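You operate a simulated robot arm through the tools that you are given. There is no shell and no other tool. Be economical: measure what you need, move in short steps, check, and stop when the job is done.

Carry out the task below with a simulated robot arm. There is one attempt and no reset: what you move stays moved.

## Task
Start lot two: lot knob to TWO, lamp on, green and blue cards into their trays.
Fine: each card in the tray of its colour; the orange card stays on the mat.

It is judged by the outcome, as a careful person would: the job done as asked, and still so three seconds after it is handed in. It fails if anything else is knocked over, pushed out of place, dropped, spilled or broken.

## Robot
A 7-joint arm with a two-finger parallel gripper, fixed in place. Base frame: the origin is at the foot of the arm, x ahead of it, y to its left, z up; the work surface is at about z = 800. Units: mm, rad, N and s.
Its first joint turns from -2.897 to 2.897 rad. Payload 4.4 kg.
The tool frame sits at the grasp point between the pads (the TCP): z along the fingers, y along the line on which they close. The tips reach 23 mm beyond it. Largest opening 94 mm; finger width 38, thickness 10; the body of the gripper, 54 by 96 mm, starts 39 mm behind the TCP.
Orientation is told as [roll, pitch, yaw] about the base's x, y, z axes, in that order, counted from this pose: with the fingers straight down and closing along the base's y, the tool's x points along the base's -x, its y along +y and its z along -z.

## Interface
- The arm moves only by the tool arm_command. Its argument "targets" is a list of rows, each a list of 7 numbers: the shift along the tool's x, y, z in cm, then the turn, a rotation vector about the tool's x, y, z in rad, then the finger opening in cm, from 0 to 9.4. In form: [[x, y, z, wx, wy, wz, grip], ...]. A call has 1 to 12 rows; each row shifts and turns the commanded pose from where the row before left it, along the tool's axes as they then stand. A row lasts 0.2 s, in which the tool goes at most 50 mm and 0.15 rad; a call with a longer step from one row to the next is refused whole, and so is a gripper value outside its range. A pose out of reach is approached as far as the arm can. The call stops where the force on the tool passes 40 N (or 10 N more than at its start, if that is more) or the arm is blocked; 0.2 s more then pass. The fingers move at their own pace (about 72 mm/s each) and stop on an object; they squeeze with about 21 N. The grip force told is the motor's: it shows also when the fingers shut on nothing. Time passes only in rows, and 0.2 s behind the last, so rows that do not move let the fingers close. It gives the time, the measured TCP pose, the force on the tool (base axes), the opening and the grip force at its end, in the units of the frame above (readings bear some noise), with the torque about the TCP (base axes, N m) and any sound that the robot's microphone picked up.
- Cameras (640 x 400 px; columns grow to the right, rows downward): "scene" is fixed at [49.9, -500.4, 1441.2]; the picture's right is [0.17, -0.98, 0.00], its down [-0.64, -0.11, -0.76] and it looks along [0.75, 0.13, -0.65] (base axes); focal length 262 px, centre (320, 200). "wrist" rides on the gripper at [86, 16, -74] in the tool frame; the picture's right is [-0.18, 0.98, 0.00], its down [-0.58, -0.11, -0.81] and it looks along [-0.79, -0.15, 0.59] (tool axes); focal length 243 px, centre (320, 200). There is no depth. A picture from a camera that has moved, and an enlarged one, comes with that camera's place and axes in the base frame and with its lens.
- snapshot(camera): a new picture of that camera. No time passes.
- inspect(camera, box): a new picture of the part [left, top, right, bottom] of that camera's present view, enlarged. No time passes.
- close_job(): hands the job in; it is judged then, once.

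Go step by step. Nothing tells you positions but the pictures and the camera data: compare them with the known pose of the tool, close in by small moves and look again before you grip or let go. The budget is 120 turns and 68 pictures, counting those below and the enlarged ones. Unless the task says otherwise, let go and move clear before handing in, and close with one line.

The tools are called after "Request:" as a command line: name --pt "numbers of a row" for each row, then --argument value for the rest, lists and objects as JSON in quotes. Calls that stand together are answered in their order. arm_command: Moves the arm, as the interface text tells. Its arguments: {"type":"object","properties":{"targets":{"type":"array","items":{"type":"array","items":{"type":"number"}}}},"required":["targets"]} The other tools are called the same way: snapshot (camera) takes a picture; inspect (camera, box) takes an enlarged picture of a part of a camera's view; close_job () hands the job in.

At the start:

```text
t: 0.0
position: [742.8, 151.5, 997.8]
tool_rot: [0.0, 0.001, 0.001]
force: [-0.4, -0.4, 0.6]
ft_torque: [-0.04, 0.01, -0.04]
width: 94.0
grasp_force: 0.0
```

scene: 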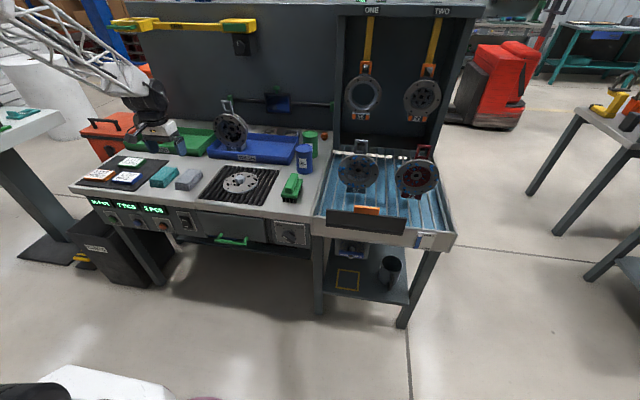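
wrist: 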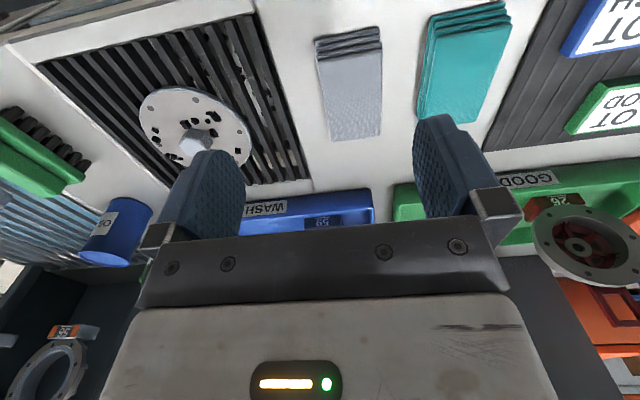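

I see a workbench with a control panel at the front, cards on a dark mat at the left, and green and blue trays at the back. I'll enlarge the panel and the mat area first.

Request:
inspect --camera "scene" --box '[60, 140, 220, 240]'

Request:
inspect --camera "scene" --box '[170, 160, 330, 260]'

Request:
inspect --camera "scene" --box '[140, 90, 340, 190]'

```text
4.00 times, centred on (140, 190) of scene
camera zoom: at [49.9, -500.4, 1441.2], right [0.17, -0.98, 0.0], down [-0.64, -0.11, -0.76], along [0.75, 0.13, -0.65], focal length 1047 px, centre (1040, 240)
```

zoom: 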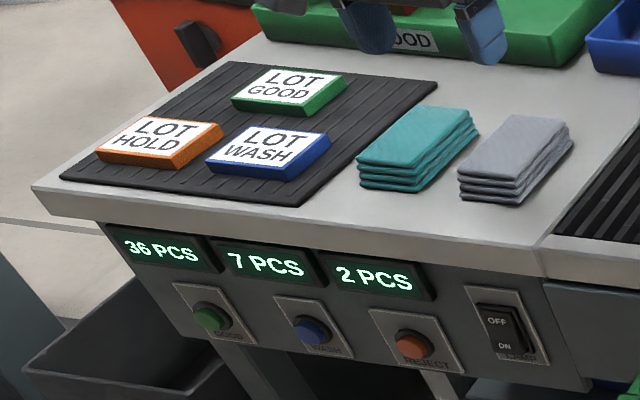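

```text
4.00 times, centred on (250, 210) of scene
camera zoom: at [49.9, -500.4, 1441.2], right [0.17, -0.98, 0.0], down [-0.64, -0.11, -0.76], along [0.75, 0.13, -0.65], focal length 1047 px, centre (600, 160)
```

zoom: 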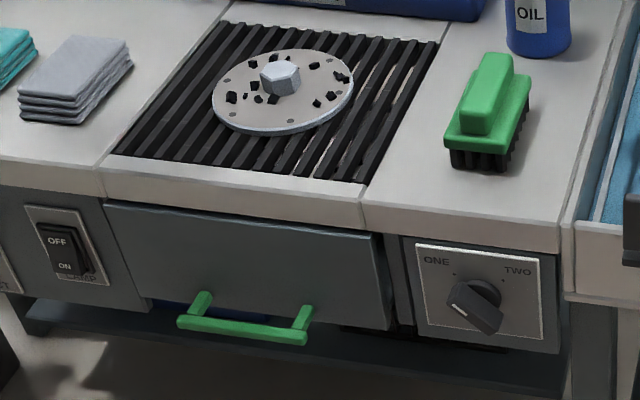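

```text
3.20 times, centred on (240, 140) of scene
camera zoom: at [49.9, -500.4, 1441.2], right [0.17, -0.98, 0.0], down [-0.64, -0.11, -0.76], along [0.75, 0.13, -0.65], focal length 837 px, centre (576, 392)
```

zoom: 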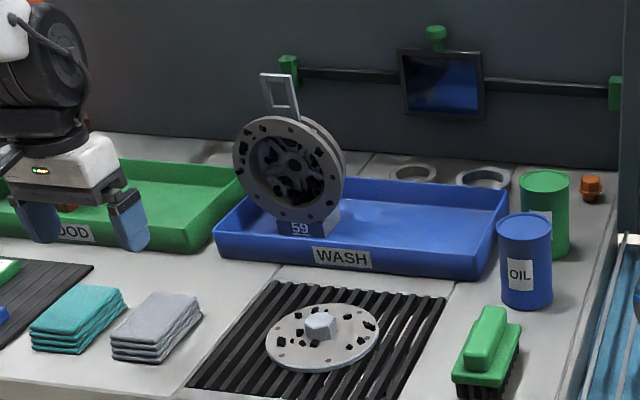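

The panel has GOOD/WASH/REJECT buttons, a lamp rocker and the lot knob, all on the front face towards the robot. I'll zoom in on the knob and the rocker.

Request:
inspect --camera "scene" --box '[268, 215, 316, 245]'

Request:
inspect --camera "scene" --box '[168, 205, 208, 230]'

```text
13.33 times, centred on (292, 230) of scene
camera zoom: at [49.9, -500.4, 1441.2], right [0.17, -0.98, 0.0], down [-0.64, -0.11, -0.76], along [0.75, 0.13, -0.65], focal length 3489 px, centre (693, -200)
```

zoom: 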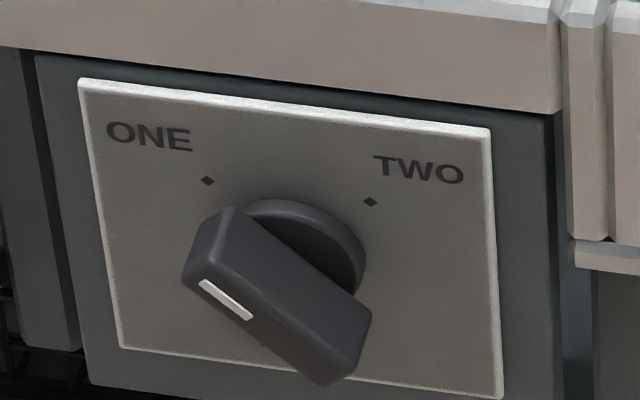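

```text
16.00 times, centred on (188, 218) of scene
camera zoom: at [49.9, -500.4, 1441.2], right [0.17, -0.98, 0.0], down [-0.64, -0.11, -0.76], along [0.75, 0.13, -0.65], focal length 4187 px, centre (2432, -80)
```

zoom: 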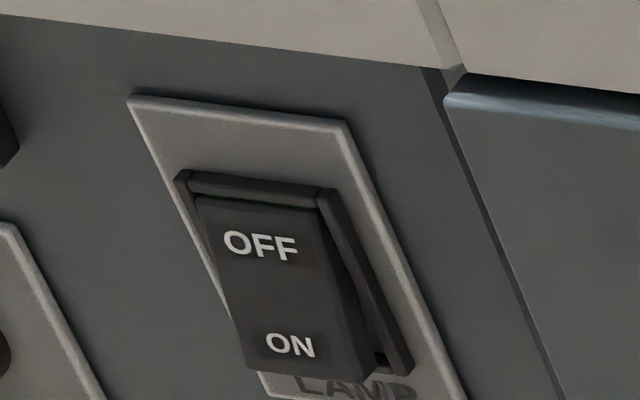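

The knob's pointer is at ONE (upper left as seen from the robot) and the rocker's OFF half is pressed in. I put the knob at about (690, -270, 688) and the lamp's ON half at about (690, 168, 657). I'll draw back and turn the tool to point forward.

Request:
arm_command --pt "4.5 0 0 0 0 0 4" --pt "4.5 0 0 0 0 0 0" --pt "4.5 0 0 0 0 0 0" --pt "4.5 0 0 0 0 0 0" --pt "4.5 0 0 0 0 0 0" --pt "0 0 0 0 -0.1428 0 0" --pt "0 0 0 0 -0.1428 0 0" --pt "0 0 0 0 -0.1428 0 0" --pt "0 0 0 0 -0.1428 0 0" --pt "0 0 0 0 -0.1428 0 0" --pt "0 0 0 0 -0.1428 0 0"

Request:
arm_command --pt "0 0 0 0 -0.1428 0 0" --pt "0 0 0 0 -0.1428 0 0" --pt "0 0 0 0 -0.1428 0 0" --pt "0 0 0 0 -0.1428 0 0" --pt "0 0 0 0 -0.1428 0 0" --pt "0 0 0 0 0 0 0"

```text
t: 2.6
position: [525.2, 153.9, 930.4]
tool_rot: [-0.067, -0.739, 0.051]
force: [0.0, 0.0, 0.3]
ft_torque: [0.0, 0.06, -0.02]
width: 0.0
grasp_force: 20.9
stopped in row 11: the arm was blocked; the commanded pose is now the measured one
```

```text
t: 4.0
position: [525.5, 153.1, 930.4]
tool_rot: [-0.397, -1.446, 0.398]
force: [0.3, 0.4, -0.1]
ft_torque: [0.0, 0.0, -0.01]
width: 0.1
grasp_force: 20.8
```

The tool is nearly horizontal, about 0.115 rad short. I'll finish the turn, lower towards lamp height and look with the wrist camera.

Request:
arm_command --pt "0 0 0 0 -0.115 0 0" --pt "4.5 0 0 0 0 0 0" --pt "4.5 0 0 0 0 0 0" --pt "4.5 0 0 0 0 0 0" --pt "4.5 0 0 0 0 0 0" --pt "4.5 0 0 0 0 0 0" --pt "0 0 0 0 0 0 0"

Request:
snapshot --camera "wrist"

Request:
snapshot --camera "scene"

```text
t: 5.6
position: [525.4, 142.0, 706.7]
tool_rot: [-1.522, -1.523, 1.525]
force: [0.4, 0.6, -0.7]
ft_torque: [0.0, -0.01, 0.01]
width: 0.0
grasp_force: 21.1
```

```text
60 pictures are left
camera wrist: at [449.4, 154.4, 619.1], right [0.0, 0.99, 0.14], down [-0.8, -0.08, 0.59], along [0.59, -0.11, 0.8], focal length 243 px, centre (320, 200)
```

wrist: 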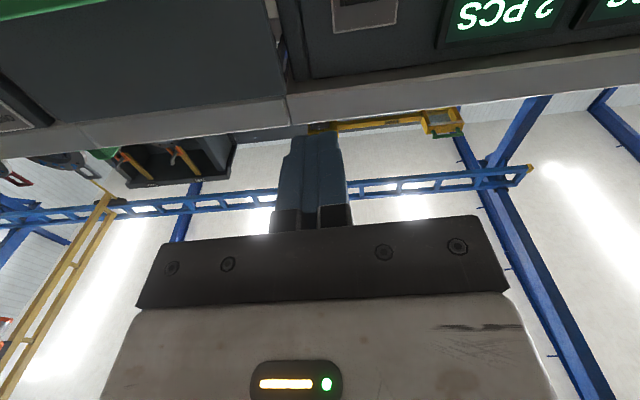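

```text
59 pictures are left
```

scene: 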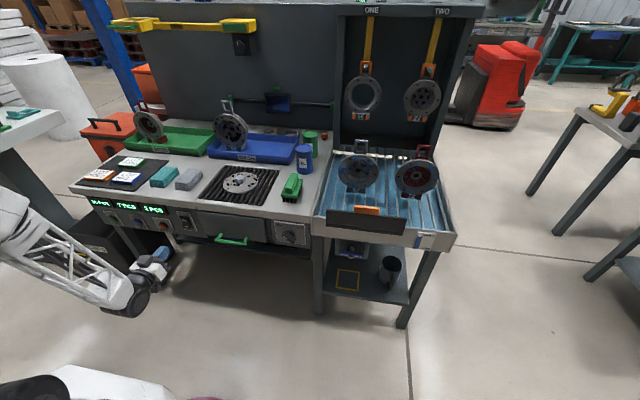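

The lamp plate is just at the edge of the wrist view. I'll lower a bit more and look again.

Request:
arm_command --pt "4.5 0 0 0 0 0 0" --pt "2.0 2.0 0 0 0 0 0" --pt "0 0 0 0 0 0 0"

Request:
snapshot --camera "wrist"

Request:
inspect --camera "scene" --box '[90, 190, 250, 290]'

```text
t: 6.4
position: [532.5, 170.8, 658.2]
tool_rot: [-1.493, -1.505, 1.494]
force: [-0.1, -0.2, 0.2]
ft_torque: [0.0, -0.02, -0.01]
width: 0.0
grasp_force: 20.6
out of reach, approached as far as the arm can: row 1, 2
```

```text
58 pictures are left
camera wrist: at [456.3, 182.0, 570.8], right [0.0, 0.99, 0.12], down [-0.8, -0.07, 0.59], along [0.6, -0.1, 0.8], focal length 243 px, centre (320, 200)
```

wrist: 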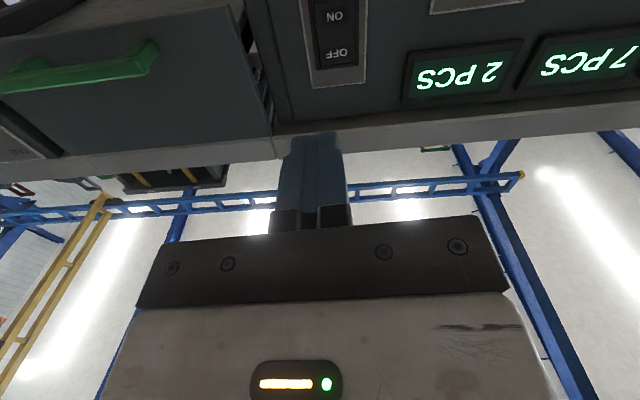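

```text
4.00 times, centred on (170, 240) of scene
camera zoom: at [49.9, -500.4, 1441.2], right [0.17, -0.98, 0.0], down [-0.64, -0.11, -0.76], along [0.75, 0.13, -0.65], focal length 1047 px, centre (920, 40)
```

zoom: 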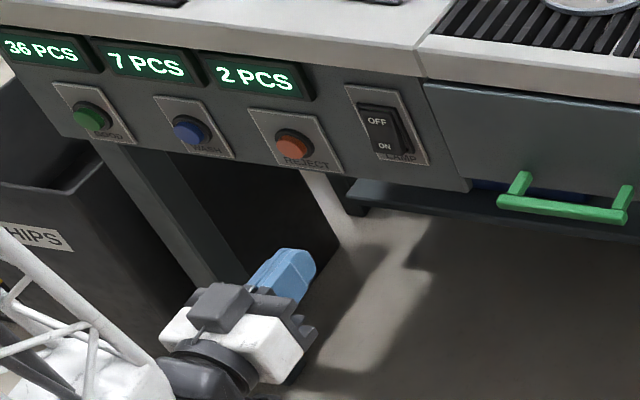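

The ON half shows at about (690, 184, 642) from the wrist view. I'll move forward to stand in front of it.

Request:
arm_command --pt "0 0 4 0 0 0 0" --pt "0 0 4 0 0 0 0" --pt "0 0 2 0 0 0 0" --pt "0 0 0 0 0 0 0"

Request:
inspect --camera "scene" --box '[130, 190, 226, 250]'

Request:
snapshot --camera "wrist"

```text
t: 7.4
position: [631.2, 171.3, 655.8]
tool_rot: [-1.524, -1.522, 1.528]
force: [0.1, 0.4, 0.6]
ft_torque: [0.0, 0.02, -0.05]
width: 0.0
grasp_force: 20.4
```

```text
6.67 times, centred on (178, 220) of scene
camera zoom: at [49.9, -500.4, 1441.2], right [0.17, -0.98, 0.0], down [-0.64, -0.11, -0.76], along [0.75, 0.13, -0.65], focal length 1744 px, centre (1267, 67)
```

zoom: 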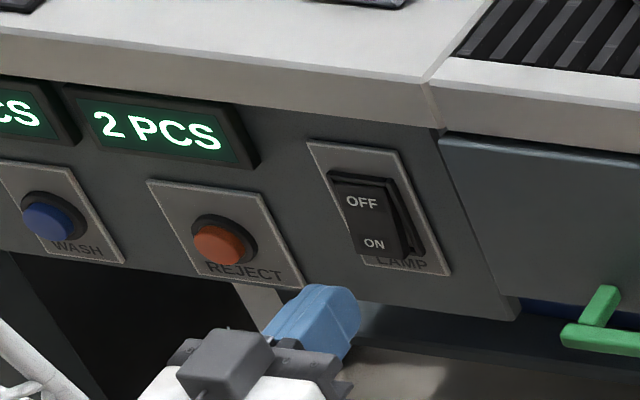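

```text
55 pictures are left
camera wrist: at [556.3, 183.0, 568.8], right [0.0, 0.99, 0.14], down [-0.8, -0.08, 0.59], along [0.59, -0.11, 0.8], focal length 243 px, centre (320, 200)
```

wrist: 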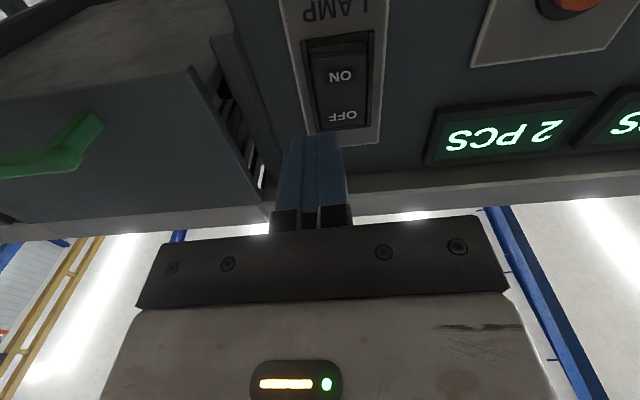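

Triangulating the two views puts the ON half at about (706, 185, 645). I'll tilt the tool slightly down so its upper edge leads onto the ON half, and stop short in front of it.

Request:
arm_command --pt "0 0 0 0 0.15 0 0" --pt "0 0 0 0 0.15 0 0" --pt "2.4 1.4 0.74 0 0 0 0" --pt "0 0 0 0 0 0 0"

Request:
inspect --camera "scene" --box '[146, 200, 210, 240]'

Request:
snapshot --camera "wrist"

```text
t: 8.4
position: [630.4, 184.3, 632.1]
tool_rot: [-0.162, -1.264, 0.158]
force: [0.5, 0.0, 0.7]
ft_torque: [-0.03, -0.02, -0.01]
width: 0.0
grasp_force: 20.8
```

```text
10.00 times, centred on (178, 220) of scene
camera zoom: at [49.9, -500.4, 1441.2], right [0.17, -0.98, 0.0], down [-0.64, -0.11, -0.76], along [0.75, 0.13, -0.65], focal length 2617 px, centre (1740, 0)
```

zoom: 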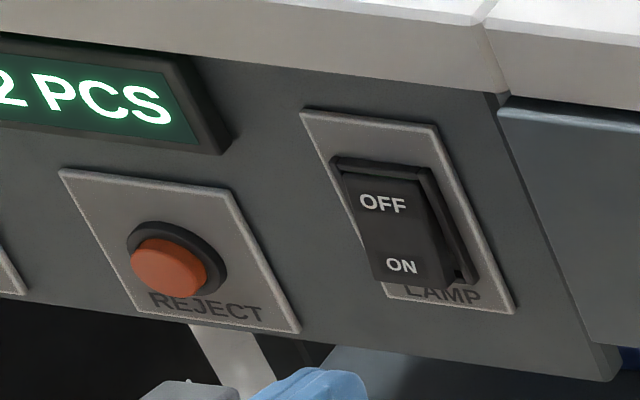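

```text
53 pictures are left
camera wrist: at [532.6, 196.4, 570.6], right [0.05, 0.99, 0.13], down [-0.6, -0.07, 0.8], along [0.8, -0.12, 0.59], focal length 243 px, centre (320, 200)
```

wrist: 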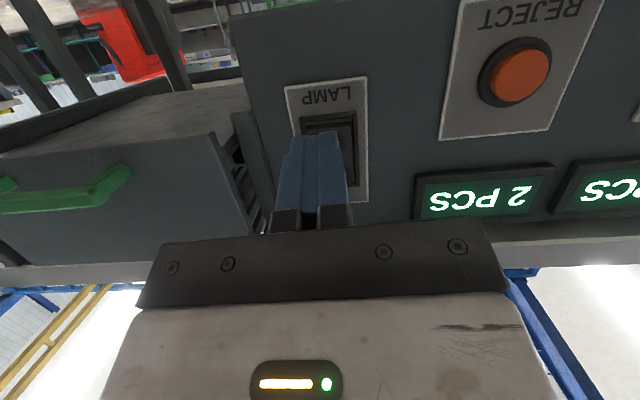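

Aligned in front of the ON half. I'll advance along base x until contact.

Request:
arm_command --pt "-0.89 0 2.87 0 0 0 0" --pt "-0.15 0 0.48 0 0 0 0" --pt "-0.15 0 0.48 0 0 0 0" --pt "-0.15 0 0.48 0 0 0 0" --pt "-0.15 0 0.48 0 0 0 0" --pt "-0.15 0 0.48 0 0 0 0"

Request:
inspect --camera "scene" --box '[146, 200, 210, 240]'

```text
t: 9.8
position: [685.1, 183.9, 630.2]
tool_rot: [-0.166, -1.263, 0.163]
force: [-18.9, 1.4, 3.0]
ft_torque: [-0.03, -0.31, 0.01]
width: 0.1
grasp_force: 20.5
heard: click
```

```text
10.00 times, centred on (178, 220) of scene
camera zoom: at [49.9, -500.4, 1441.2], right [0.17, -0.98, 0.0], down [-0.64, -0.11, -0.76], along [0.75, 0.13, -0.65], focal length 2617 px, centre (1740, 0)
```

zoom: 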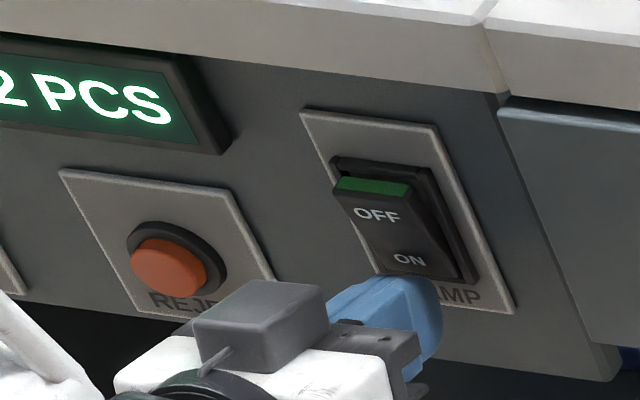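

The rocker clicked over and shows green, so the lamp is on. I'll back off, level the tool and travel to the knob, staying clear of the drawer handle.

Request:
arm_command --pt "1.2 0 -3.8 0 0 0 0" --pt "1.2 0 -3.8 0 0 0 0" --pt "0.6 0 -1.9 0 -0.15 0 0" --pt "0 0 0 0 -0.15 0 0" --pt "-4.5 0 0 0 0 0 0" --pt "-4.5 0 0 0 0 0 2" --pt "0 -4.5 0 0 0 0 4" --pt "0 -4.5 0 0 0 0 6" --pt "0 -4.5 0 0 0 0 6" --pt "0 -4.5 0 0 0 0 6" --pt "0 -4.5 0 0 0 0 6" --pt "0 -4.5 0 0 0 0 6"

Request:
arm_command --pt "0 -4.5 0 0 0 0 6" --pt "0 -4.5 0 0 0 0 6" --pt "0 -4.5 0 0 0 0 6" --pt "0 -4.0 0 0 0 0 6" --pt "0 0 0 0 0 0 6"

Request:
snapshot --camera "wrist"

```text
t: 12.4
position: [553.7, 84.7, 744.3]
tool_rot: [-1.478, -1.524, 1.455]
force: [0.4, -0.2, 0.2]
ft_torque: [0.01, 0.0, 0.01]
width: 59.8
grasp_force: 0.0
out of reach, approached as far as the arm can: row 8, 9, 10, 11, 12
```

```text
t: 13.6
position: [523.8, 80.5, 759.5]
tool_rot: [-1.491, -1.529, 1.475]
force: [-0.7, -0.3, 0.9]
ft_torque: [0.0, 0.0, -0.01]
width: 60.0
grasp_force: 0.0
out of reach, approached as far as the arm can: row 1, 2, 3, 4
```

```text
51 pictures are left
camera wrist: at [447.9, 94.1, 671.8], right [0.02, 0.99, 0.14], down [-0.81, -0.07, 0.59], along [0.59, -0.12, 0.8], focal length 243 px, centre (320, 200)
```

wrist: 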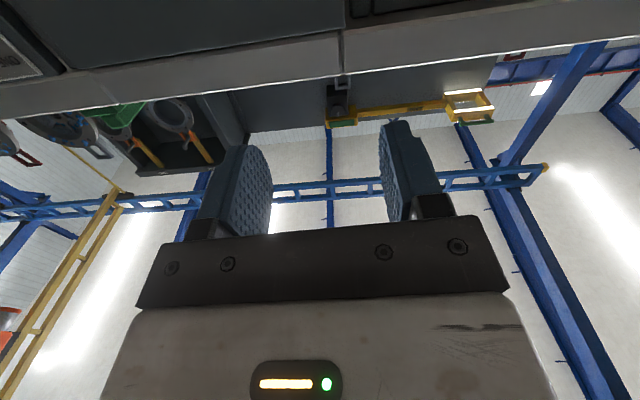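

The sideways move was limited because the arm is too folded here. I'll move further forward and then go sideways.

Request:
arm_command --pt "0 0 4 0 0 0 5" --pt "0 0 4 0 0 0 4" --pt "0 0 3 0 0 0 4" --pt "0 -4.5 0 0 0 0 4" --pt "0 -4.5 0 0 0 0 4" --pt "0 -4.5 0 0 0 0 4"

```text
t: 15.0
position: [619.7, 99.4, 759.5]
tool_rot: [-1.47, -1.523, 1.447]
force: [-0.6, -0.1, -0.2]
ft_torque: [-0.01, -0.01, 0.01]
width: 40.1
grasp_force: 0.0
out of reach, approached as far as the arm can: row 1, 2, 3, 4, 5, 6
```

Sideways motion is limited in this horizontal wrist posture. With the tool pointing down I can instead push the knob's bar from above, in front of the panel, so I'll raise and return to the downward pose.

Request:
arm_command --pt "-4 0 -2 0 0 0 0" --pt "-4 0 -2 0 0 0 0" --pt "-4 0 0 0 0.1428 0 0" --pt "0 0 0 0 0.1428 0 0" --pt "0 0 0 0 0.1428 0 0" --pt "0 0 0 0 0.1428 0 0" --pt "0 0 0 0 0.1428 0 0" --pt "0 0 0 0 0.1428 0 0" --pt "0 0 0 0 0.1428 0 0" --pt "0 0 0 0 0.1428 0 0" --pt "0 0 0 0 0.1428 0 0" --pt "0 0 0 0 0 0 0"

```text
t: 17.8
position: [579.8, 104.0, 952.3]
tool_rot: [-0.025, -0.409, 0.01]
force: [-0.6, -0.1, -0.8]
ft_torque: [0.01, -0.06, 0.01]
width: 0.0
grasp_force: 21.0
stopped in row 12: the arm was blocked; the commanded pose is now the measured one
```

Request:
arm_command --pt "0 0 0 0 0.14 0 0" --pt "0 0 0 0 0.14 0 0" --pt "0 0 0 0 0.13 0 0" --pt "0 -4.5 0 0 0 0 0" --pt "0 -4.5 0 0 0 0 0" --pt "0 -4.5 0 0 0 0 0" --pt "0 -4.5 0 0 0 0 0" --pt "0 -4.5 0 0 0 0 0" --pt "0 -4.5 0 0 0 0 0" --pt "0 -4.5 0 0 0 0 0" --pt "0 -4 0 0 0 0 0" --pt "0 0 0 0 0 0 0"

Request:
snapshot --camera "wrist"

```text
t: 20.4
position: [577.8, -250.7, 958.3]
tool_rot: [-0.02, 0.002, 0.003]
force: [-0.3, 0.7, 0.2]
ft_torque: [0.04, 0.0, 0.0]
width: 0.1
grasp_force: 21.2
```

```text
50 pictures are left
camera wrist: at [490.8, -233.7, 1031.6], right [0.18, 0.98, -0.02], down [0.58, -0.09, 0.81], along [0.79, -0.16, -0.59], focal length 243 px, centre (320, 200)
```

wrist: 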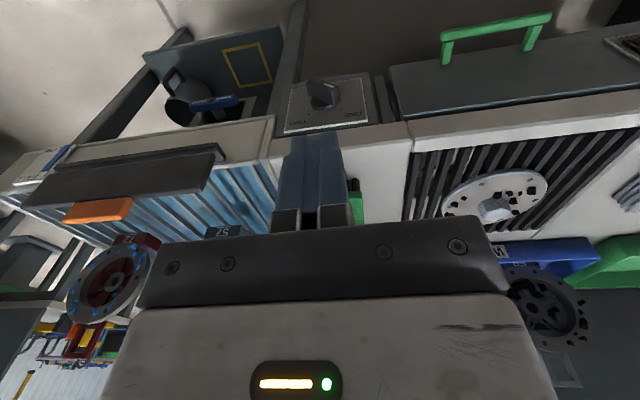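

Request:
inspect --camera "wrist" --box '[270, 60, 398, 140]'

```text
5.00 times, centred on (334, 100) of wrist
camera zoom: at [490.8, -233.7, 1031.6], right [0.18, 0.98, -0.02], down [0.58, -0.09, 0.81], along [0.79, -0.16, -0.59], focal length 1213 px, centre (250, 700)
```

zoom: 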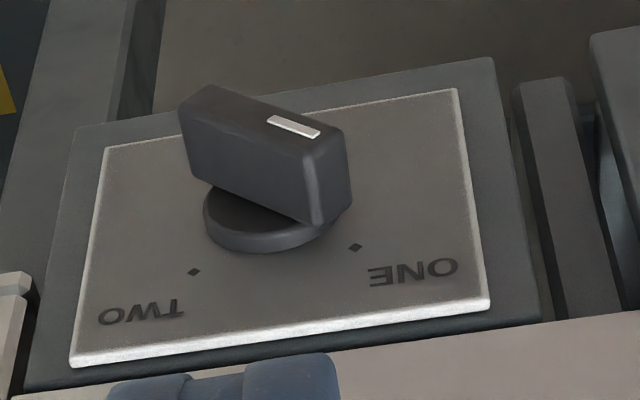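

I place the knob's centre at about (y -272, z 696), with the bar's front face at x≈666 and the plate at x≈697. I'll bring the closed fingers down in front of the bench edge, just to the +y side of the bar's upper end.

Request:
arm_command --pt "0 2.5 4 0 0 0 0" --pt "0 0 4.5 0 0 0 0" --pt "0 0 4.5 0 0 0 0" --pt "0 0 4.5 0 0 0 0" --pt "-4 0 0 0 0 0 0" --pt "-4.2 0 0 0 0 0 0" --pt "0 0 1.5 0 0 0 0" --pt "0 0 0 0 0 0 0"

Request:
inspect --camera "scene" --box '[236, 190, 332, 250]'

Request:
snapshot --camera "wrist"

```text
t: 22.2
position: [662.8, -229.5, 769.2]
tool_rot: [-0.021, 0.002, 0.002]
force: [0.2, 0.2, 0.1]
ft_torque: [0.01, 0.0, 0.01]
width: 0.1
grasp_force: 20.9
```

```text
6.67 times, centred on (284, 220) of scene
camera zoom: at [49.9, -500.4, 1441.2], right [0.17, -0.98, 0.0], down [-0.64, -0.11, -0.76], along [0.75, 0.13, -0.65], focal length 1744 px, centre (560, 67)
```

zoom: 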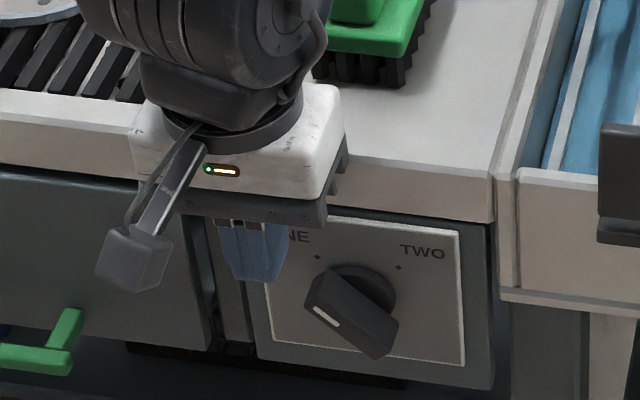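

```text
47 pictures are left
camera wrist: at [575.2, -211.6, 843.4], right [0.18, 0.98, -0.02], down [0.58, -0.09, 0.81], along [0.79, -0.16, -0.59], focal length 243 px, centre (320, 200)
```

wrist: 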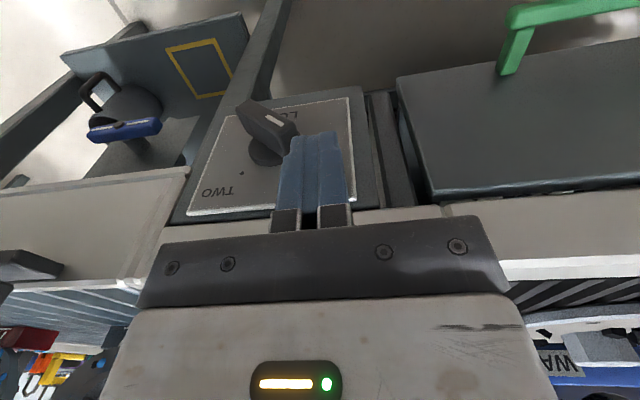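

Well placed. I'll lower beside the bar's upper end and push it across towards TWO, raising as it swings over.

Request:
arm_command --pt "0 0 2.2 0 0 0 0" --pt "0 0 2.2 0 0 0 0" --pt "0 -0.7 0 0 0 0 0" --pt "0 -0.7 0 0 0 0 0" --pt "0 -0.7 0 0 0 0 0" --pt "0 -0.6 -0.4 0 0 0 0" --pt "0 -0.6 -0.4 0 0 0 0" --pt "0 -0.5 -0.4 0 0 0 0" --pt "0 0 0 0 0 0 0"

Request:
inspect --camera "scene" --box '[236, 190, 332, 250]'

```text
t: 22.6
position: [664.4, -230.9, 754.4]
tool_rot: [-0.024, -0.006, 0.003]
force: [-3.4, 2.4, 5.8]
ft_torque: [0.06, -0.37, 0.08]
width: 0.3
grasp_force: 20.7
stopped in row 2: the force on the tool passed its limit at 87 N (the readings are from after the stop); the commanded pose is now the measured one
```

```text
6.67 times, centred on (284, 220) of scene
camera zoom: at [49.9, -500.4, 1441.2], right [0.17, -0.98, 0.0], down [-0.64, -0.11, -0.76], along [0.75, 0.13, -0.65], focal length 1744 px, centre (560, 67)
```

zoom: 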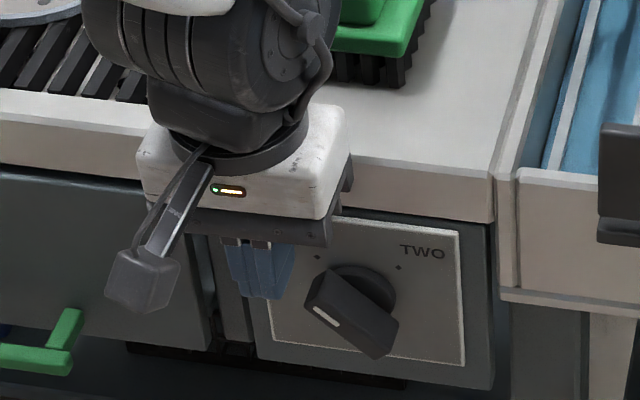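

The gripper body touched the bench slab's edge; the knob and panel look unmoved. I'll back off and tilt the tool forward about 0.7 rad so only the fingers reach the bar.

Request:
arm_command --pt "0.5 0 -2 0 0 0 0" --pt "4 0 -2 0 0 0 0" --pt "3.5 0 0 0 0 0 0" --pt "0 0 0 0 -0.14 0 0" --pt "0 0 0 0 -0.14 0 0" --pt "0 0 0 0 -0.14 0 0" --pt "0 0 0 0 -0.14 0 0" --pt "0 0 0 0 -0.14 0 0" --pt "0 0 0 0 0 0 0"

Request:
snapshot --camera "scene"

```text
t: 24.8
position: [561.5, -219.0, 709.7]
tool_rot: [0.051, -0.578, -0.026]
force: [0.1, 0.2, 1.0]
ft_torque: [-0.02, 0.01, 0.04]
width: 0.2
grasp_force: 21.0
stopped in row 9: the arm was blocked; the commanded pose is now the measured one
```

```text
45 pictures are left
```

scene: 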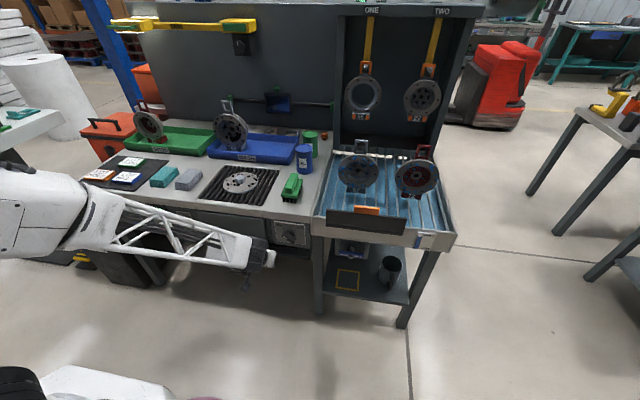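

The tilt cost some height as before, but nothing was touched. I'll rise, complete the tilt slowly and look.

Request:
arm_command --pt "-1.4 0 -2.1 0 0 0 0" --pt "-1.4 0 -2.1 0 0 0 0" --pt "0 0 0 0 -0.06 0 0" --pt "0 0 0 0 -0.06 0 0" --pt "0 0 0 0 0 0 0"

```text
t: 26.0
position: [562.4, -222.0, 759.1]
tool_rot: [0.053, -0.699, -0.035]
force: [0.3, 1.0, -0.4]
ft_torque: [0.0, -0.02, 0.01]
width: 0.1
grasp_force: 20.8
```

Request:
arm_command --pt "-2.0 -0.3 2.3 0 0 0 0" --pt "-1.95 -0.3 2.3 0 0 0 0" --pt "0 0 0 0 0 0 0"

Request:
snapshot --camera "wrist"

Request:
inspect --camera "scene" --box '[244, 200, 324, 250]'

```text
t: 26.8
position: [621.9, -227.2, 747.8]
tool_rot: [0.052, -0.697, -0.033]
force: [-0.4, -1.1, 1.2]
ft_torque: [0.01, -0.01, 0.02]
width: 0.3
grasp_force: 20.5
```

```text
44 pictures are left
camera wrist: at [506.2, -210.7, 750.5], right [0.14, 0.98, 0.16], down [-0.07, -0.15, 0.99], along [0.99, -0.15, 0.05], focal length 243 px, centre (320, 200)
```

wrist: 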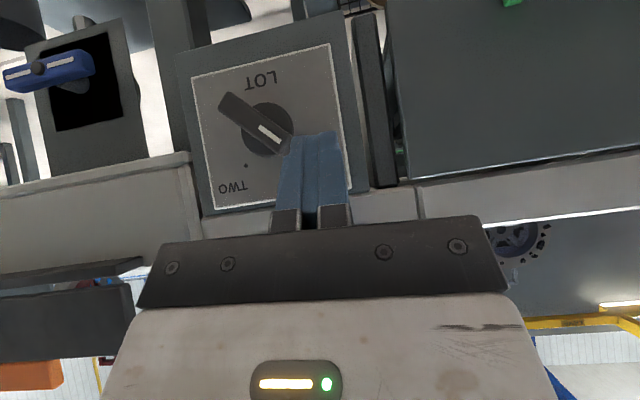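

```text
8.00 times, centred on (284, 225) of scene
camera zoom: at [49.9, -500.4, 1441.2], right [0.17, -0.98, 0.0], down [-0.64, -0.11, -0.76], along [0.75, 0.13, -0.65], focal length 2093 px, centre (608, 0)
```

zoom: 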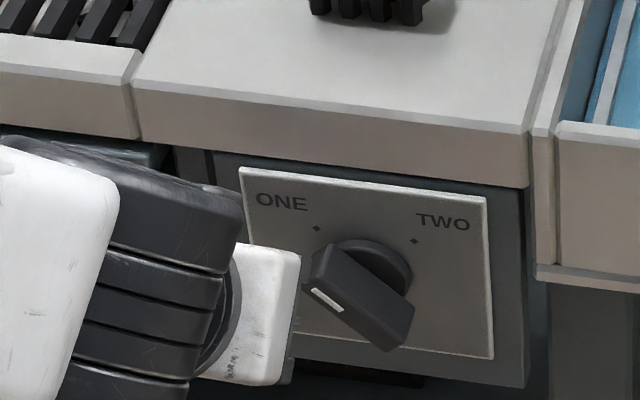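

The wrist view now shows the knob nearly head-on, and the fingers are to the +y side of the bar's upper end. I'll move in and push across.

Request:
arm_command --pt "-0.35 0 2.0 0 0 0 0" --pt "-0.35 0 2.0 0 0 0 0" --pt "0 -0.7 0 0 0 0 0" --pt "0 -0.7 0 0 0 0 0" --pt "0 -0.7 0 0 0 0 0" --pt "0 0 0 0 0 0 0"

Request:
snapshot --camera "wrist"

```text
t: 27.9
position: [655.8, -238.3, 722.9]
tool_rot: [0.056, -0.698, -0.031]
force: [-9.9, 18.4, 9.3]
ft_torque: [0.1, -0.08, 0.17]
width: 0.0
grasp_force: 21.2
stopped in row 5: the force on the tool passed its limit at 66 N (the readings are from after the stop); the commanded pose is now the measured one
```

```text
42 pictures are left
camera wrist: at [538.9, -221.8, 724.5], right [0.14, 0.98, 0.16], down [-0.07, -0.15, 0.99], along [0.99, -0.15, 0.05], focal length 243 px, centre (320, 200)
```

wrist: 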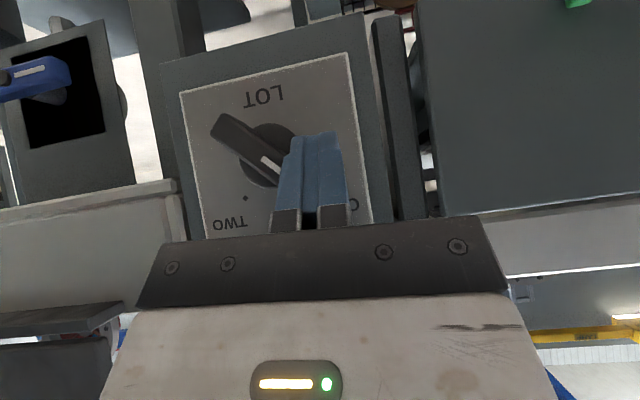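

The push hit the force limit at the bar's corner, probably from going too fast. I'll push again in small steps with a slight rise.

Request:
arm_command --pt "0 -0.15 -0.1 0 0 0 0" --pt "0 -0.15 -0.1 0 0 0 0" --pt "0 -0.15 -0.1 0 0 0 0" --pt "0 -0.15 -0.1 0 0 0 0" --pt "0 -0.15 -0.1 0 0 0 0" --pt "0 -0.15 -0.1 0 0 0 0"

Request:
inspect --camera "wrist" --box '[160, 60, 400, 210]'

```text
t: 28.4
position: [653.9, -238.1, 725.8]
tool_rot: [0.054, -0.7, -0.029]
force: [-6.6, 14.4, 8.3]
ft_torque: [0.01, -0.09, 0.13]
width: 0.0
grasp_force: 21.4
stopped in row 2: the force on the tool passed its limit at 42 N (the readings are from after the stop); the commanded pose is now the measured one
```

```text
2.67 times, centred on (280, 135) of wrist
camera zoom: at [538.9, -223.5, 726.7], right [0.13, 0.98, 0.16], down [-0.07, -0.15, 0.99], along [0.99, -0.14, 0.05], focal length 647 px, centre (427, 373)
```

zoom: 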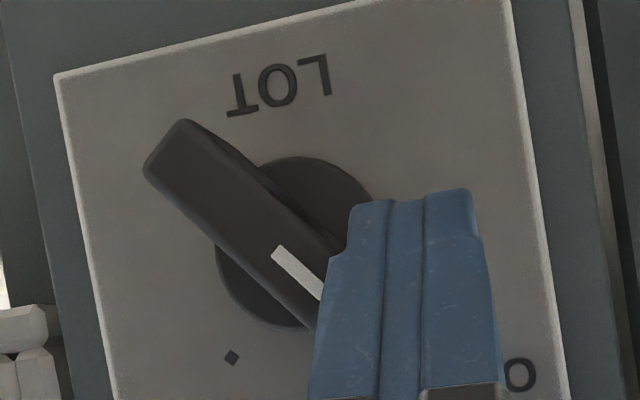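

The force is mostly radial here, so the leverage is poor. I'll back off, turn the tool radially and more horizontal, and use the closed fingers as a peg to lift the bar's upper-left end from below.

Request:
arm_command --pt "0 1 0 0 0 0 0" --pt "2.3 0 -1.95 0 0 0 0" --pt "2.3 0 -1.95 0 0 0 0" --pt "2.3 0 -1.95 0 0 0 0" --pt "0 0 0 0.075 0 0.089 0" --pt "0 0 0 0.075 0 0.089 0" --pt "0 0 0 0.075 0 0.089 0" --pt "0 0 0 0 -0.08 0 0" --pt "0 0 0 0 -0.08 0 0" --pt "0 0 0 0 -0.08 0 0" --pt "0 0 0 0 -0.08 0 0" --pt "0 0 0 0 -0.08 0 0"

Request:
snapshot --camera "wrist"

```text
t: 31.0
position: [554.6, -250.4, 731.4]
tool_rot: [0.096, -1.082, -0.418]
force: [0.1, -0.5, -0.5]
ft_torque: [-0.04, 0.0, -0.01]
width: 0.0
grasp_force: 21.1
out of reach, approached as far as the arm can: row 11, 12
```

```text
40 pictures are left
camera wrist: at [459.7, -198.8, 690.4], right [0.4, 0.89, 0.21], down [-0.47, 0.0, 0.89], along [0.79, -0.45, 0.42], focal length 243 px, centre (320, 200)
```

wrist: 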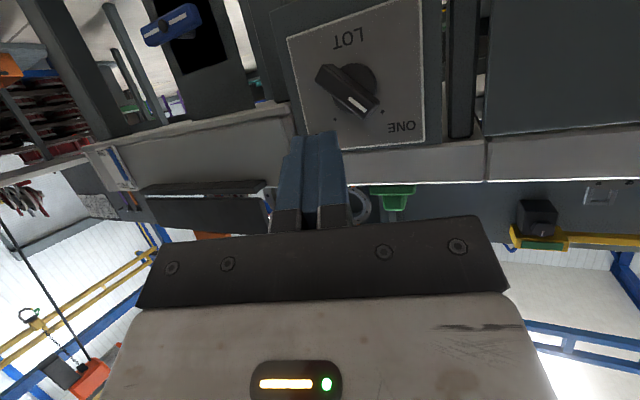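

The current tool direction is almost perpendicular to the bar's side normal, so a proper grip is possible after rolling the tool about -0.87 rad. I'll move to a pre-grasp point about 50 mm out, roll and look.

Request:
arm_command --pt "-1.2 1.13 2.27 0 0 0 0" --pt "-1.2 1.13 2.27 0 0 0 2" --pt "0 0 0 0 0 -0.145 4" --pt "0 0 0 0 0 -0.145 5" --pt "0 0 0 0 0 -0.145 5" --pt "0 0 0 0 0 -0.145 5" --pt "0 0 0 0 0 -0.145 5" --pt "0 0 0 0 0 -0.145 5" --pt "0 0 0 0 0 0 5"

Request:
snapshot --camera "wrist"

Request:
inspect --camera "scene" --box '[236, 190, 332, 250]'

```text
t: 33.0
position: [566.8, -357.7, 881.2]
tool_rot: [-0.877, -0.698, 0.788]
force: [-0.6, 0.1, 0.5]
ft_torque: [-0.01, 0.0, 0.02]
width: 49.9
grasp_force: 0.1
out of reach, approached as far as the arm can: row 1, 2, 3, 4, 5, 6, 7, 8
```

```text
39 pictures are left
camera wrist: at [454.9, -373.5, 853.7], right [0.0, 0.89, -0.46], down [-0.35, 0.43, 0.83], along [0.94, 0.16, 0.31], focal length 243 px, centre (320, 200)
```

wrist: 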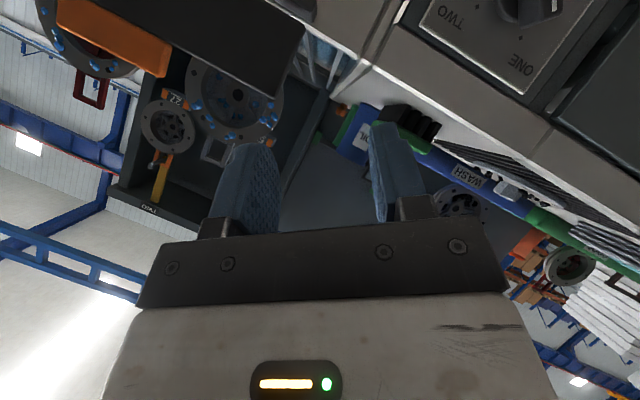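

```text
6.67 times, centred on (284, 220) of scene
camera zoom: at [49.9, -500.4, 1441.2], right [0.17, -0.98, 0.0], down [-0.64, -0.11, -0.76], along [0.75, 0.13, -0.65], focal length 1744 px, centre (560, 67)
```

zoom: 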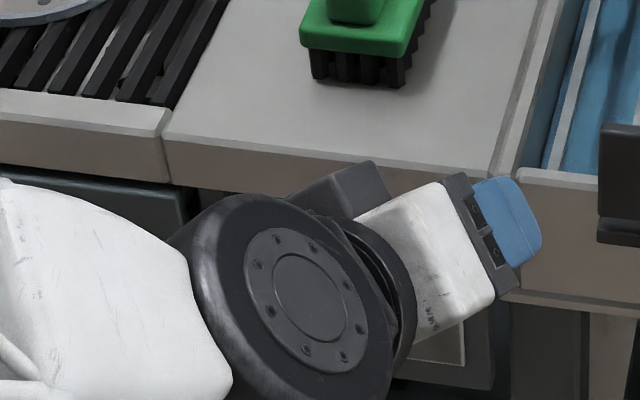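

The arm drifted up and right at a joint limit, but the tool now has the orientation I wanted for gripping. I'll move back towards the pre-grasp point in steps and see whether it follows.

Request:
arm_command --pt "0.2 3.4 1.6 0 0 0 5" --pt "0.2 3.4 1.6 0 0 0 5" --pt "0 0 0 0 0 0 5"

```text
t: 33.8
position: [574.1, -337.4, 890.3]
tool_rot: [-0.875, -0.697, 0.788]
force: [0.4, 0.2, -0.3]
ft_torque: [0.0, -0.03, 0.03]
width: 49.8
grasp_force: 0.0
out of reach, approached as far as the arm can: row 1, 2
```

It is still limited, so I'll drop the grip idea. I'll undo the roll and return to the downward posture, then press down on the bar's lower-right half from above, which has good leverage.

Request:
arm_command --pt "0 0 0 0 0 0.145 3" --pt "0 0 0 0 0 0.145 0" --pt "0 0 0 0 0 0.145 0" --pt "0 0 0 0 0 0.145 0" --pt "0 0 0 0 0 0.145 0" --pt "0 0 0 0 0 0.145 0" --pt "0 0 0 0 0.1 0 0" --pt "0 0 0 0 0.1 0 0" --pt "0 0 0 0 0.1 0 0" --pt "0 0 0 0 0.1 0 0" --pt "0 0 0 0 0.1 0 0" --pt "0 0 0 0 0 0 0"

```text
t: 36.4
position: [570.1, -336.1, 888.0]
tool_rot: [0.115, -0.575, -0.428]
force: [0.4, -0.4, -0.5]
ft_torque: [-0.01, -0.03, -0.04]
width: 0.0
grasp_force: 21.0
```

Request:
arm_command --pt "0 0 0 -0.078 0 -0.12 0" --pt "0 0 0 -0.078 0 -0.12 0" --pt "0 0 0 -0.078 0 -0.12 0" --pt "0 0 0 0 0.12 0 0" --pt "0 0 0 0 0 0 0"

```text
t: 37.6
position: [569.9, -337.1, 888.4]
tool_rot: [0.1, -0.496, 0.019]
force: [0.8, -0.7, 0.1]
ft_torque: [0.01, 0.01, 0.0]
width: 0.2
grasp_force: 20.7
```

Request:
arm_command --pt "0 0 0 0.088 0 -0.0475 0" --pt "-0.1 0.93 4.0 0 0 0 0" --pt "-0.1 0.93 4.0 0 0 0 0" --pt "-0.1 0.93 4.0 0 0 0 0" --pt "-0.1 0.93 4.0 0 0 0 0" --pt "0 0 0 0 0 0 0"

Request:
snapshot --camera "wrist"

Request:
inspect --camera "scene" --box '[236, 190, 332, 250]'

```text
t: 39.0
position: [646.6, -297.0, 749.0]
tool_rot: [-0.015, -0.501, 0.074]
force: [0.2, 0.0, 0.5]
ft_torque: [0.01, -0.02, -0.02]
width: 0.0
grasp_force: 20.8
```

```text
37 pictures are left
camera wrist: at [534.8, -287.6, 772.5], right [0.1, 0.99, 0.07], down [0.13, -0.09, 0.99], along [0.99, -0.09, -0.14], focal length 243 px, centre (320, 200)
```

wrist: 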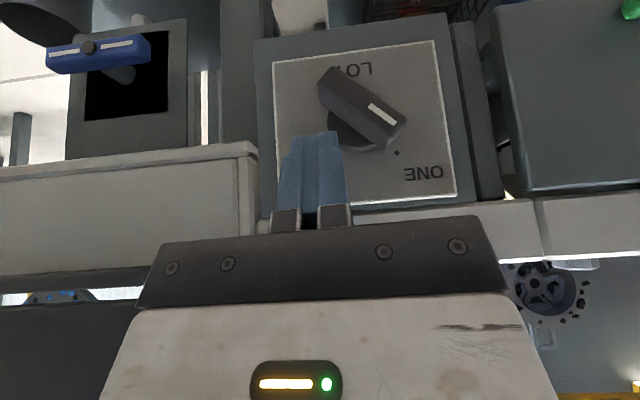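

```text
6.67 times, centred on (284, 220) of scene
camera zoom: at [49.9, -500.4, 1441.2], right [0.17, -0.98, 0.0], down [-0.64, -0.11, -0.76], along [0.75, 0.13, -0.65], focal length 1744 px, centre (560, 67)
```

zoom: 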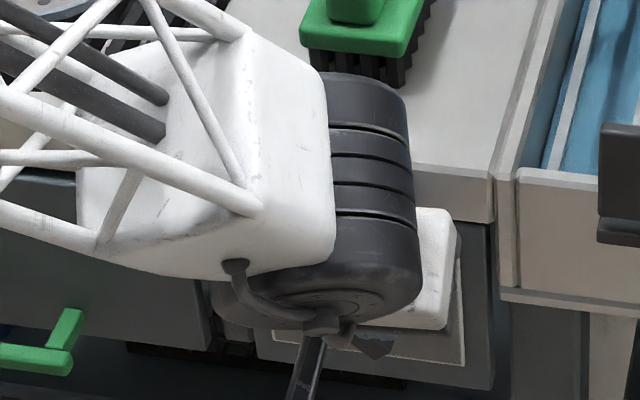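

The finger is above the bar's lower-right half. I'll move in and press down in small steps.

Request:
arm_command --pt "0.17 -0.3 2.19 0 0 0 0" --pt "0.287 0 0.527 0 0 0 0" --pt "0.287 0 0.527 0 0 0 0" --pt "0.2 0 0.36 0 0 0 0" --pt "0.2 0 0.36 0 0 0 0" --pt "0.2 0 0.36 0 0 0 0" --pt "0.2 0 0.36 0 0 0 0" --pt "0.2 0 0.36 0 0 0 0" --pt "0.2 0 0.36 0 0 0 0"

Request:
inspect --camera "wrist" --box '[220, 40, 460, 190]'

```text
t: 41.0
position: [657.0, -299.6, 692.9]
tool_rot: [-0.016, -0.502, 0.072]
force: [0.7, 0.1, -0.3]
ft_torque: [-0.03, -0.01, -0.01]
width: 0.0
grasp_force: 21.2
```

```text
2.67 times, centred on (340, 115) of wrist
camera zoom: at [544.0, -290.8, 716.2], right [0.1, 0.99, 0.07], down [0.13, -0.09, 0.99], along [0.99, -0.09, -0.14], focal length 647 px, centre (267, 427)
```

zoom: 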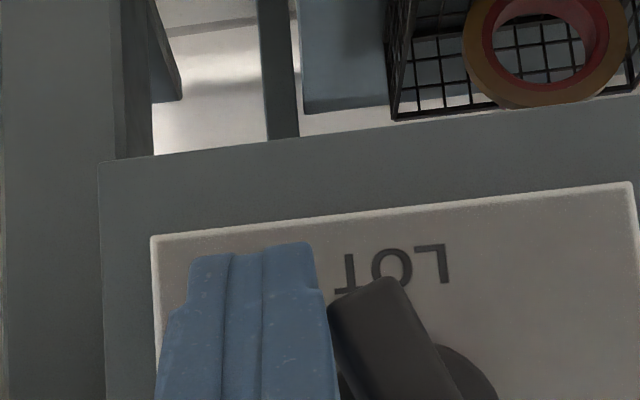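

The bar has turned about 25° and there is no jam. Next I'll push its lower end in +y to bring it upright.

Request:
arm_command --pt "0 0.3 0 0 0 0 0" --pt "0 0.3 0 0 0 0 0" --pt "0 0.3 0 0 0 0 0" --pt "0 0.3 0 0 0 0 0" --pt "0 0.3 0 0 0 0 0" --pt "0 0.3 0 0 0 0 0"

Request:
inspect --camera "wrist" --box '[220, 40, 460, 190]'

```text
t: 41.8
position: [657.2, -293.7, 692.7]
tool_rot: [-0.019, -0.5, 0.072]
force: [-0.8, -17.4, -2.9]
ft_torque: [0.05, 0.04, -0.21]
width: 0.3
grasp_force: 20.5
stopped in row 4: the force on the tool passed its limit at 50 N (the readings are from after the stop); the commanded pose is now the measured one
```

```text
2.67 times, centred on (340, 115) of wrist
camera zoom: at [543.2, -284.1, 716.3], right [0.1, 0.99, 0.07], down [0.13, -0.08, 0.99], along [0.99, -0.09, -0.13], focal length 647 px, centre (267, 427)
```

zoom: 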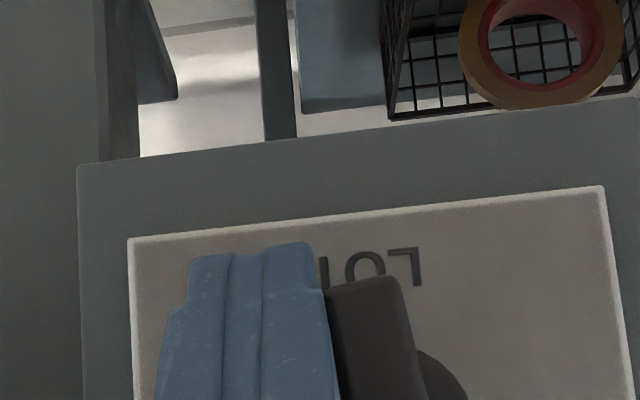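

The bar is nearly vertical. I'll lift off, move to its +y side and push the upper end across to TWO.

Request:
arm_command --pt "0 -0.5 0 0 0 0 0" --pt "-1.6 0 -2.94 0 0 0 0" --pt "-1.6 0 -2.94 0 0 0 0" --pt "0 3.2 0 0 0 0 0" --pt "0 3.0 0 0 0 0 0" --pt "0.76 0 1.4 0 0 0 0" --pt "0.76 0 1.4 0 0 0 0" --pt "0 0 0 0 0 0 0"

Request:
snapshot --camera "wrist"

```text
t: 43.6
position: [650.7, -235.4, 727.2]
tool_rot: [-0.02, -0.501, 0.074]
force: [-0.5, 0.2, -0.4]
ft_torque: [-0.02, -0.03, -0.01]
width: 0.1
grasp_force: 21.2
```

```text
33 pictures are left
camera wrist: at [538.8, -225.9, 750.4], right [0.1, 0.99, 0.07], down [0.13, -0.08, 0.99], along [0.99, -0.09, -0.14], focal length 243 px, centre (320, 200)
```

wrist: 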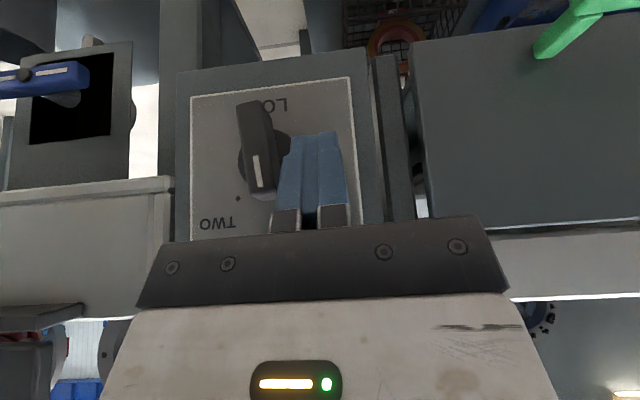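

Request:
arm_command --pt "-0.3 -0.7 0.15 0 0 0 0" --pt "0 -0.6 0 0 0 0 0" --pt "-0.07 -0.35 -0.13 0 0 0 0" --pt "-0.07 -0.35 -0.13 0 0 0 0" --pt "-0.07 -0.35 -0.13 0 0 0 0" --pt "-0.07 -0.35 -0.13 0 0 0 0" --pt "-0.07 -0.35 -0.13 0 0 0 0" --pt "-0.07 -0.35 -0.13 0 0 0 0"

Request:
snapshot --camera "wrist"

```text
t: 45.3
position: [656.9, -264.1, 736.2]
tool_rot: [-0.017, -0.499, 0.075]
force: [-6.4, 15.4, 7.6]
ft_torque: [0.26, 0.08, 0.05]
width: 0.0
grasp_force: 21.3
stopped in row 8: the force on the tool passed its limit at 48 N (the readings are from after the stop); the commanded pose is now the measured one
```

```text
32 pictures are left
camera wrist: at [544.1, -255.0, 758.4], right [0.1, 0.99, 0.07], down [0.13, -0.09, 0.99], along [0.99, -0.08, -0.14], focal length 243 px, centre (320, 200)
```

wrist: 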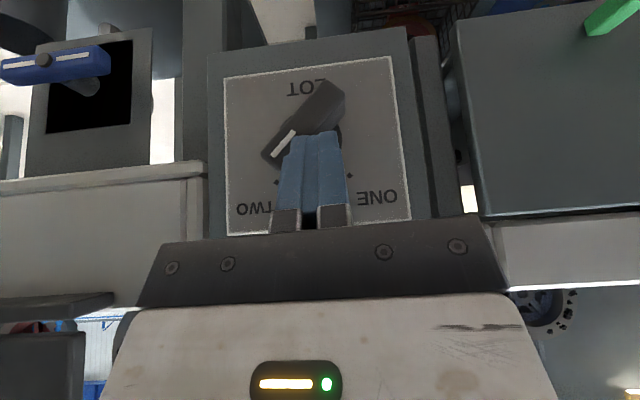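

The bar now points at TWO and seems to rest against its stop. I'll back off and check the angle.

Request:
arm_command --pt "0 1.0 0 0 0 0 0" --pt "2.9 0 -1.6 0 0 0 0" --pt "2.9 0 -1.6 0 0 0 0" --pt "2.9 0 -1.6 0 0 0 0" --pt "0 4 0 0 0 0 0" --pt "0 0 0 0 0 0 0"

Request:
inspect --camera "scene" --box '[236, 190, 332, 250]'

Request:
snapshot --camera "wrist"

```text
t: 46.7
position: [556.8, -223.6, 733.9]
tool_rot: [-0.018, -0.5, 0.076]
force: [0.3, 0.1, -0.2]
ft_torque: [-0.01, -0.02, -0.01]
width: 0.2
grasp_force: 21.3
```

```text
6.67 times, centred on (284, 220) of scene
camera zoom: at [49.9, -500.4, 1441.2], right [0.17, -0.98, 0.0], down [-0.64, -0.11, -0.76], along [0.75, 0.13, -0.65], focal length 1744 px, centre (560, 67)
```

zoom: 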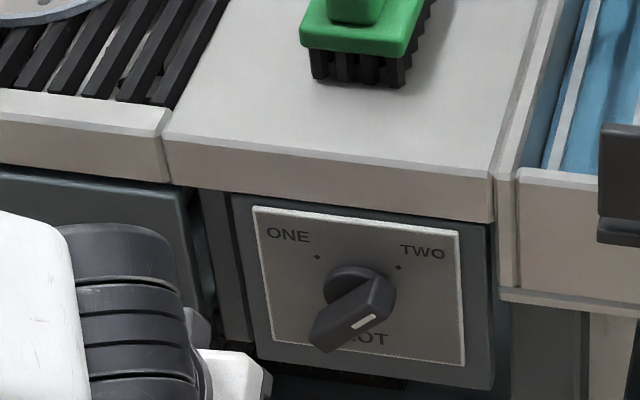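

```text
30 pictures are left
camera wrist: at [443.3, -214.1, 757.6], right [0.1, 0.99, 0.07], down [0.13, -0.09, 0.99], along [0.99, -0.08, -0.14], focal length 243 px, centre (320, 200)
```

wrist: 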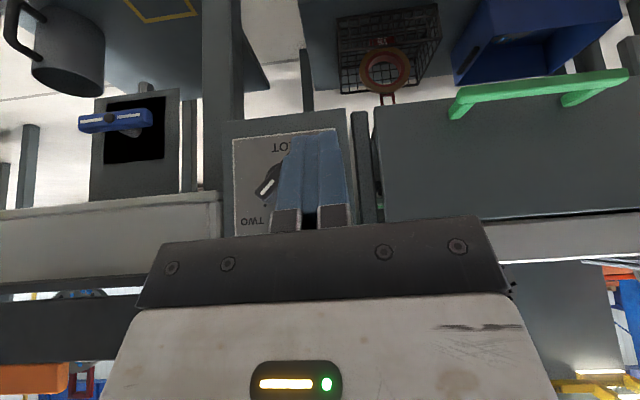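

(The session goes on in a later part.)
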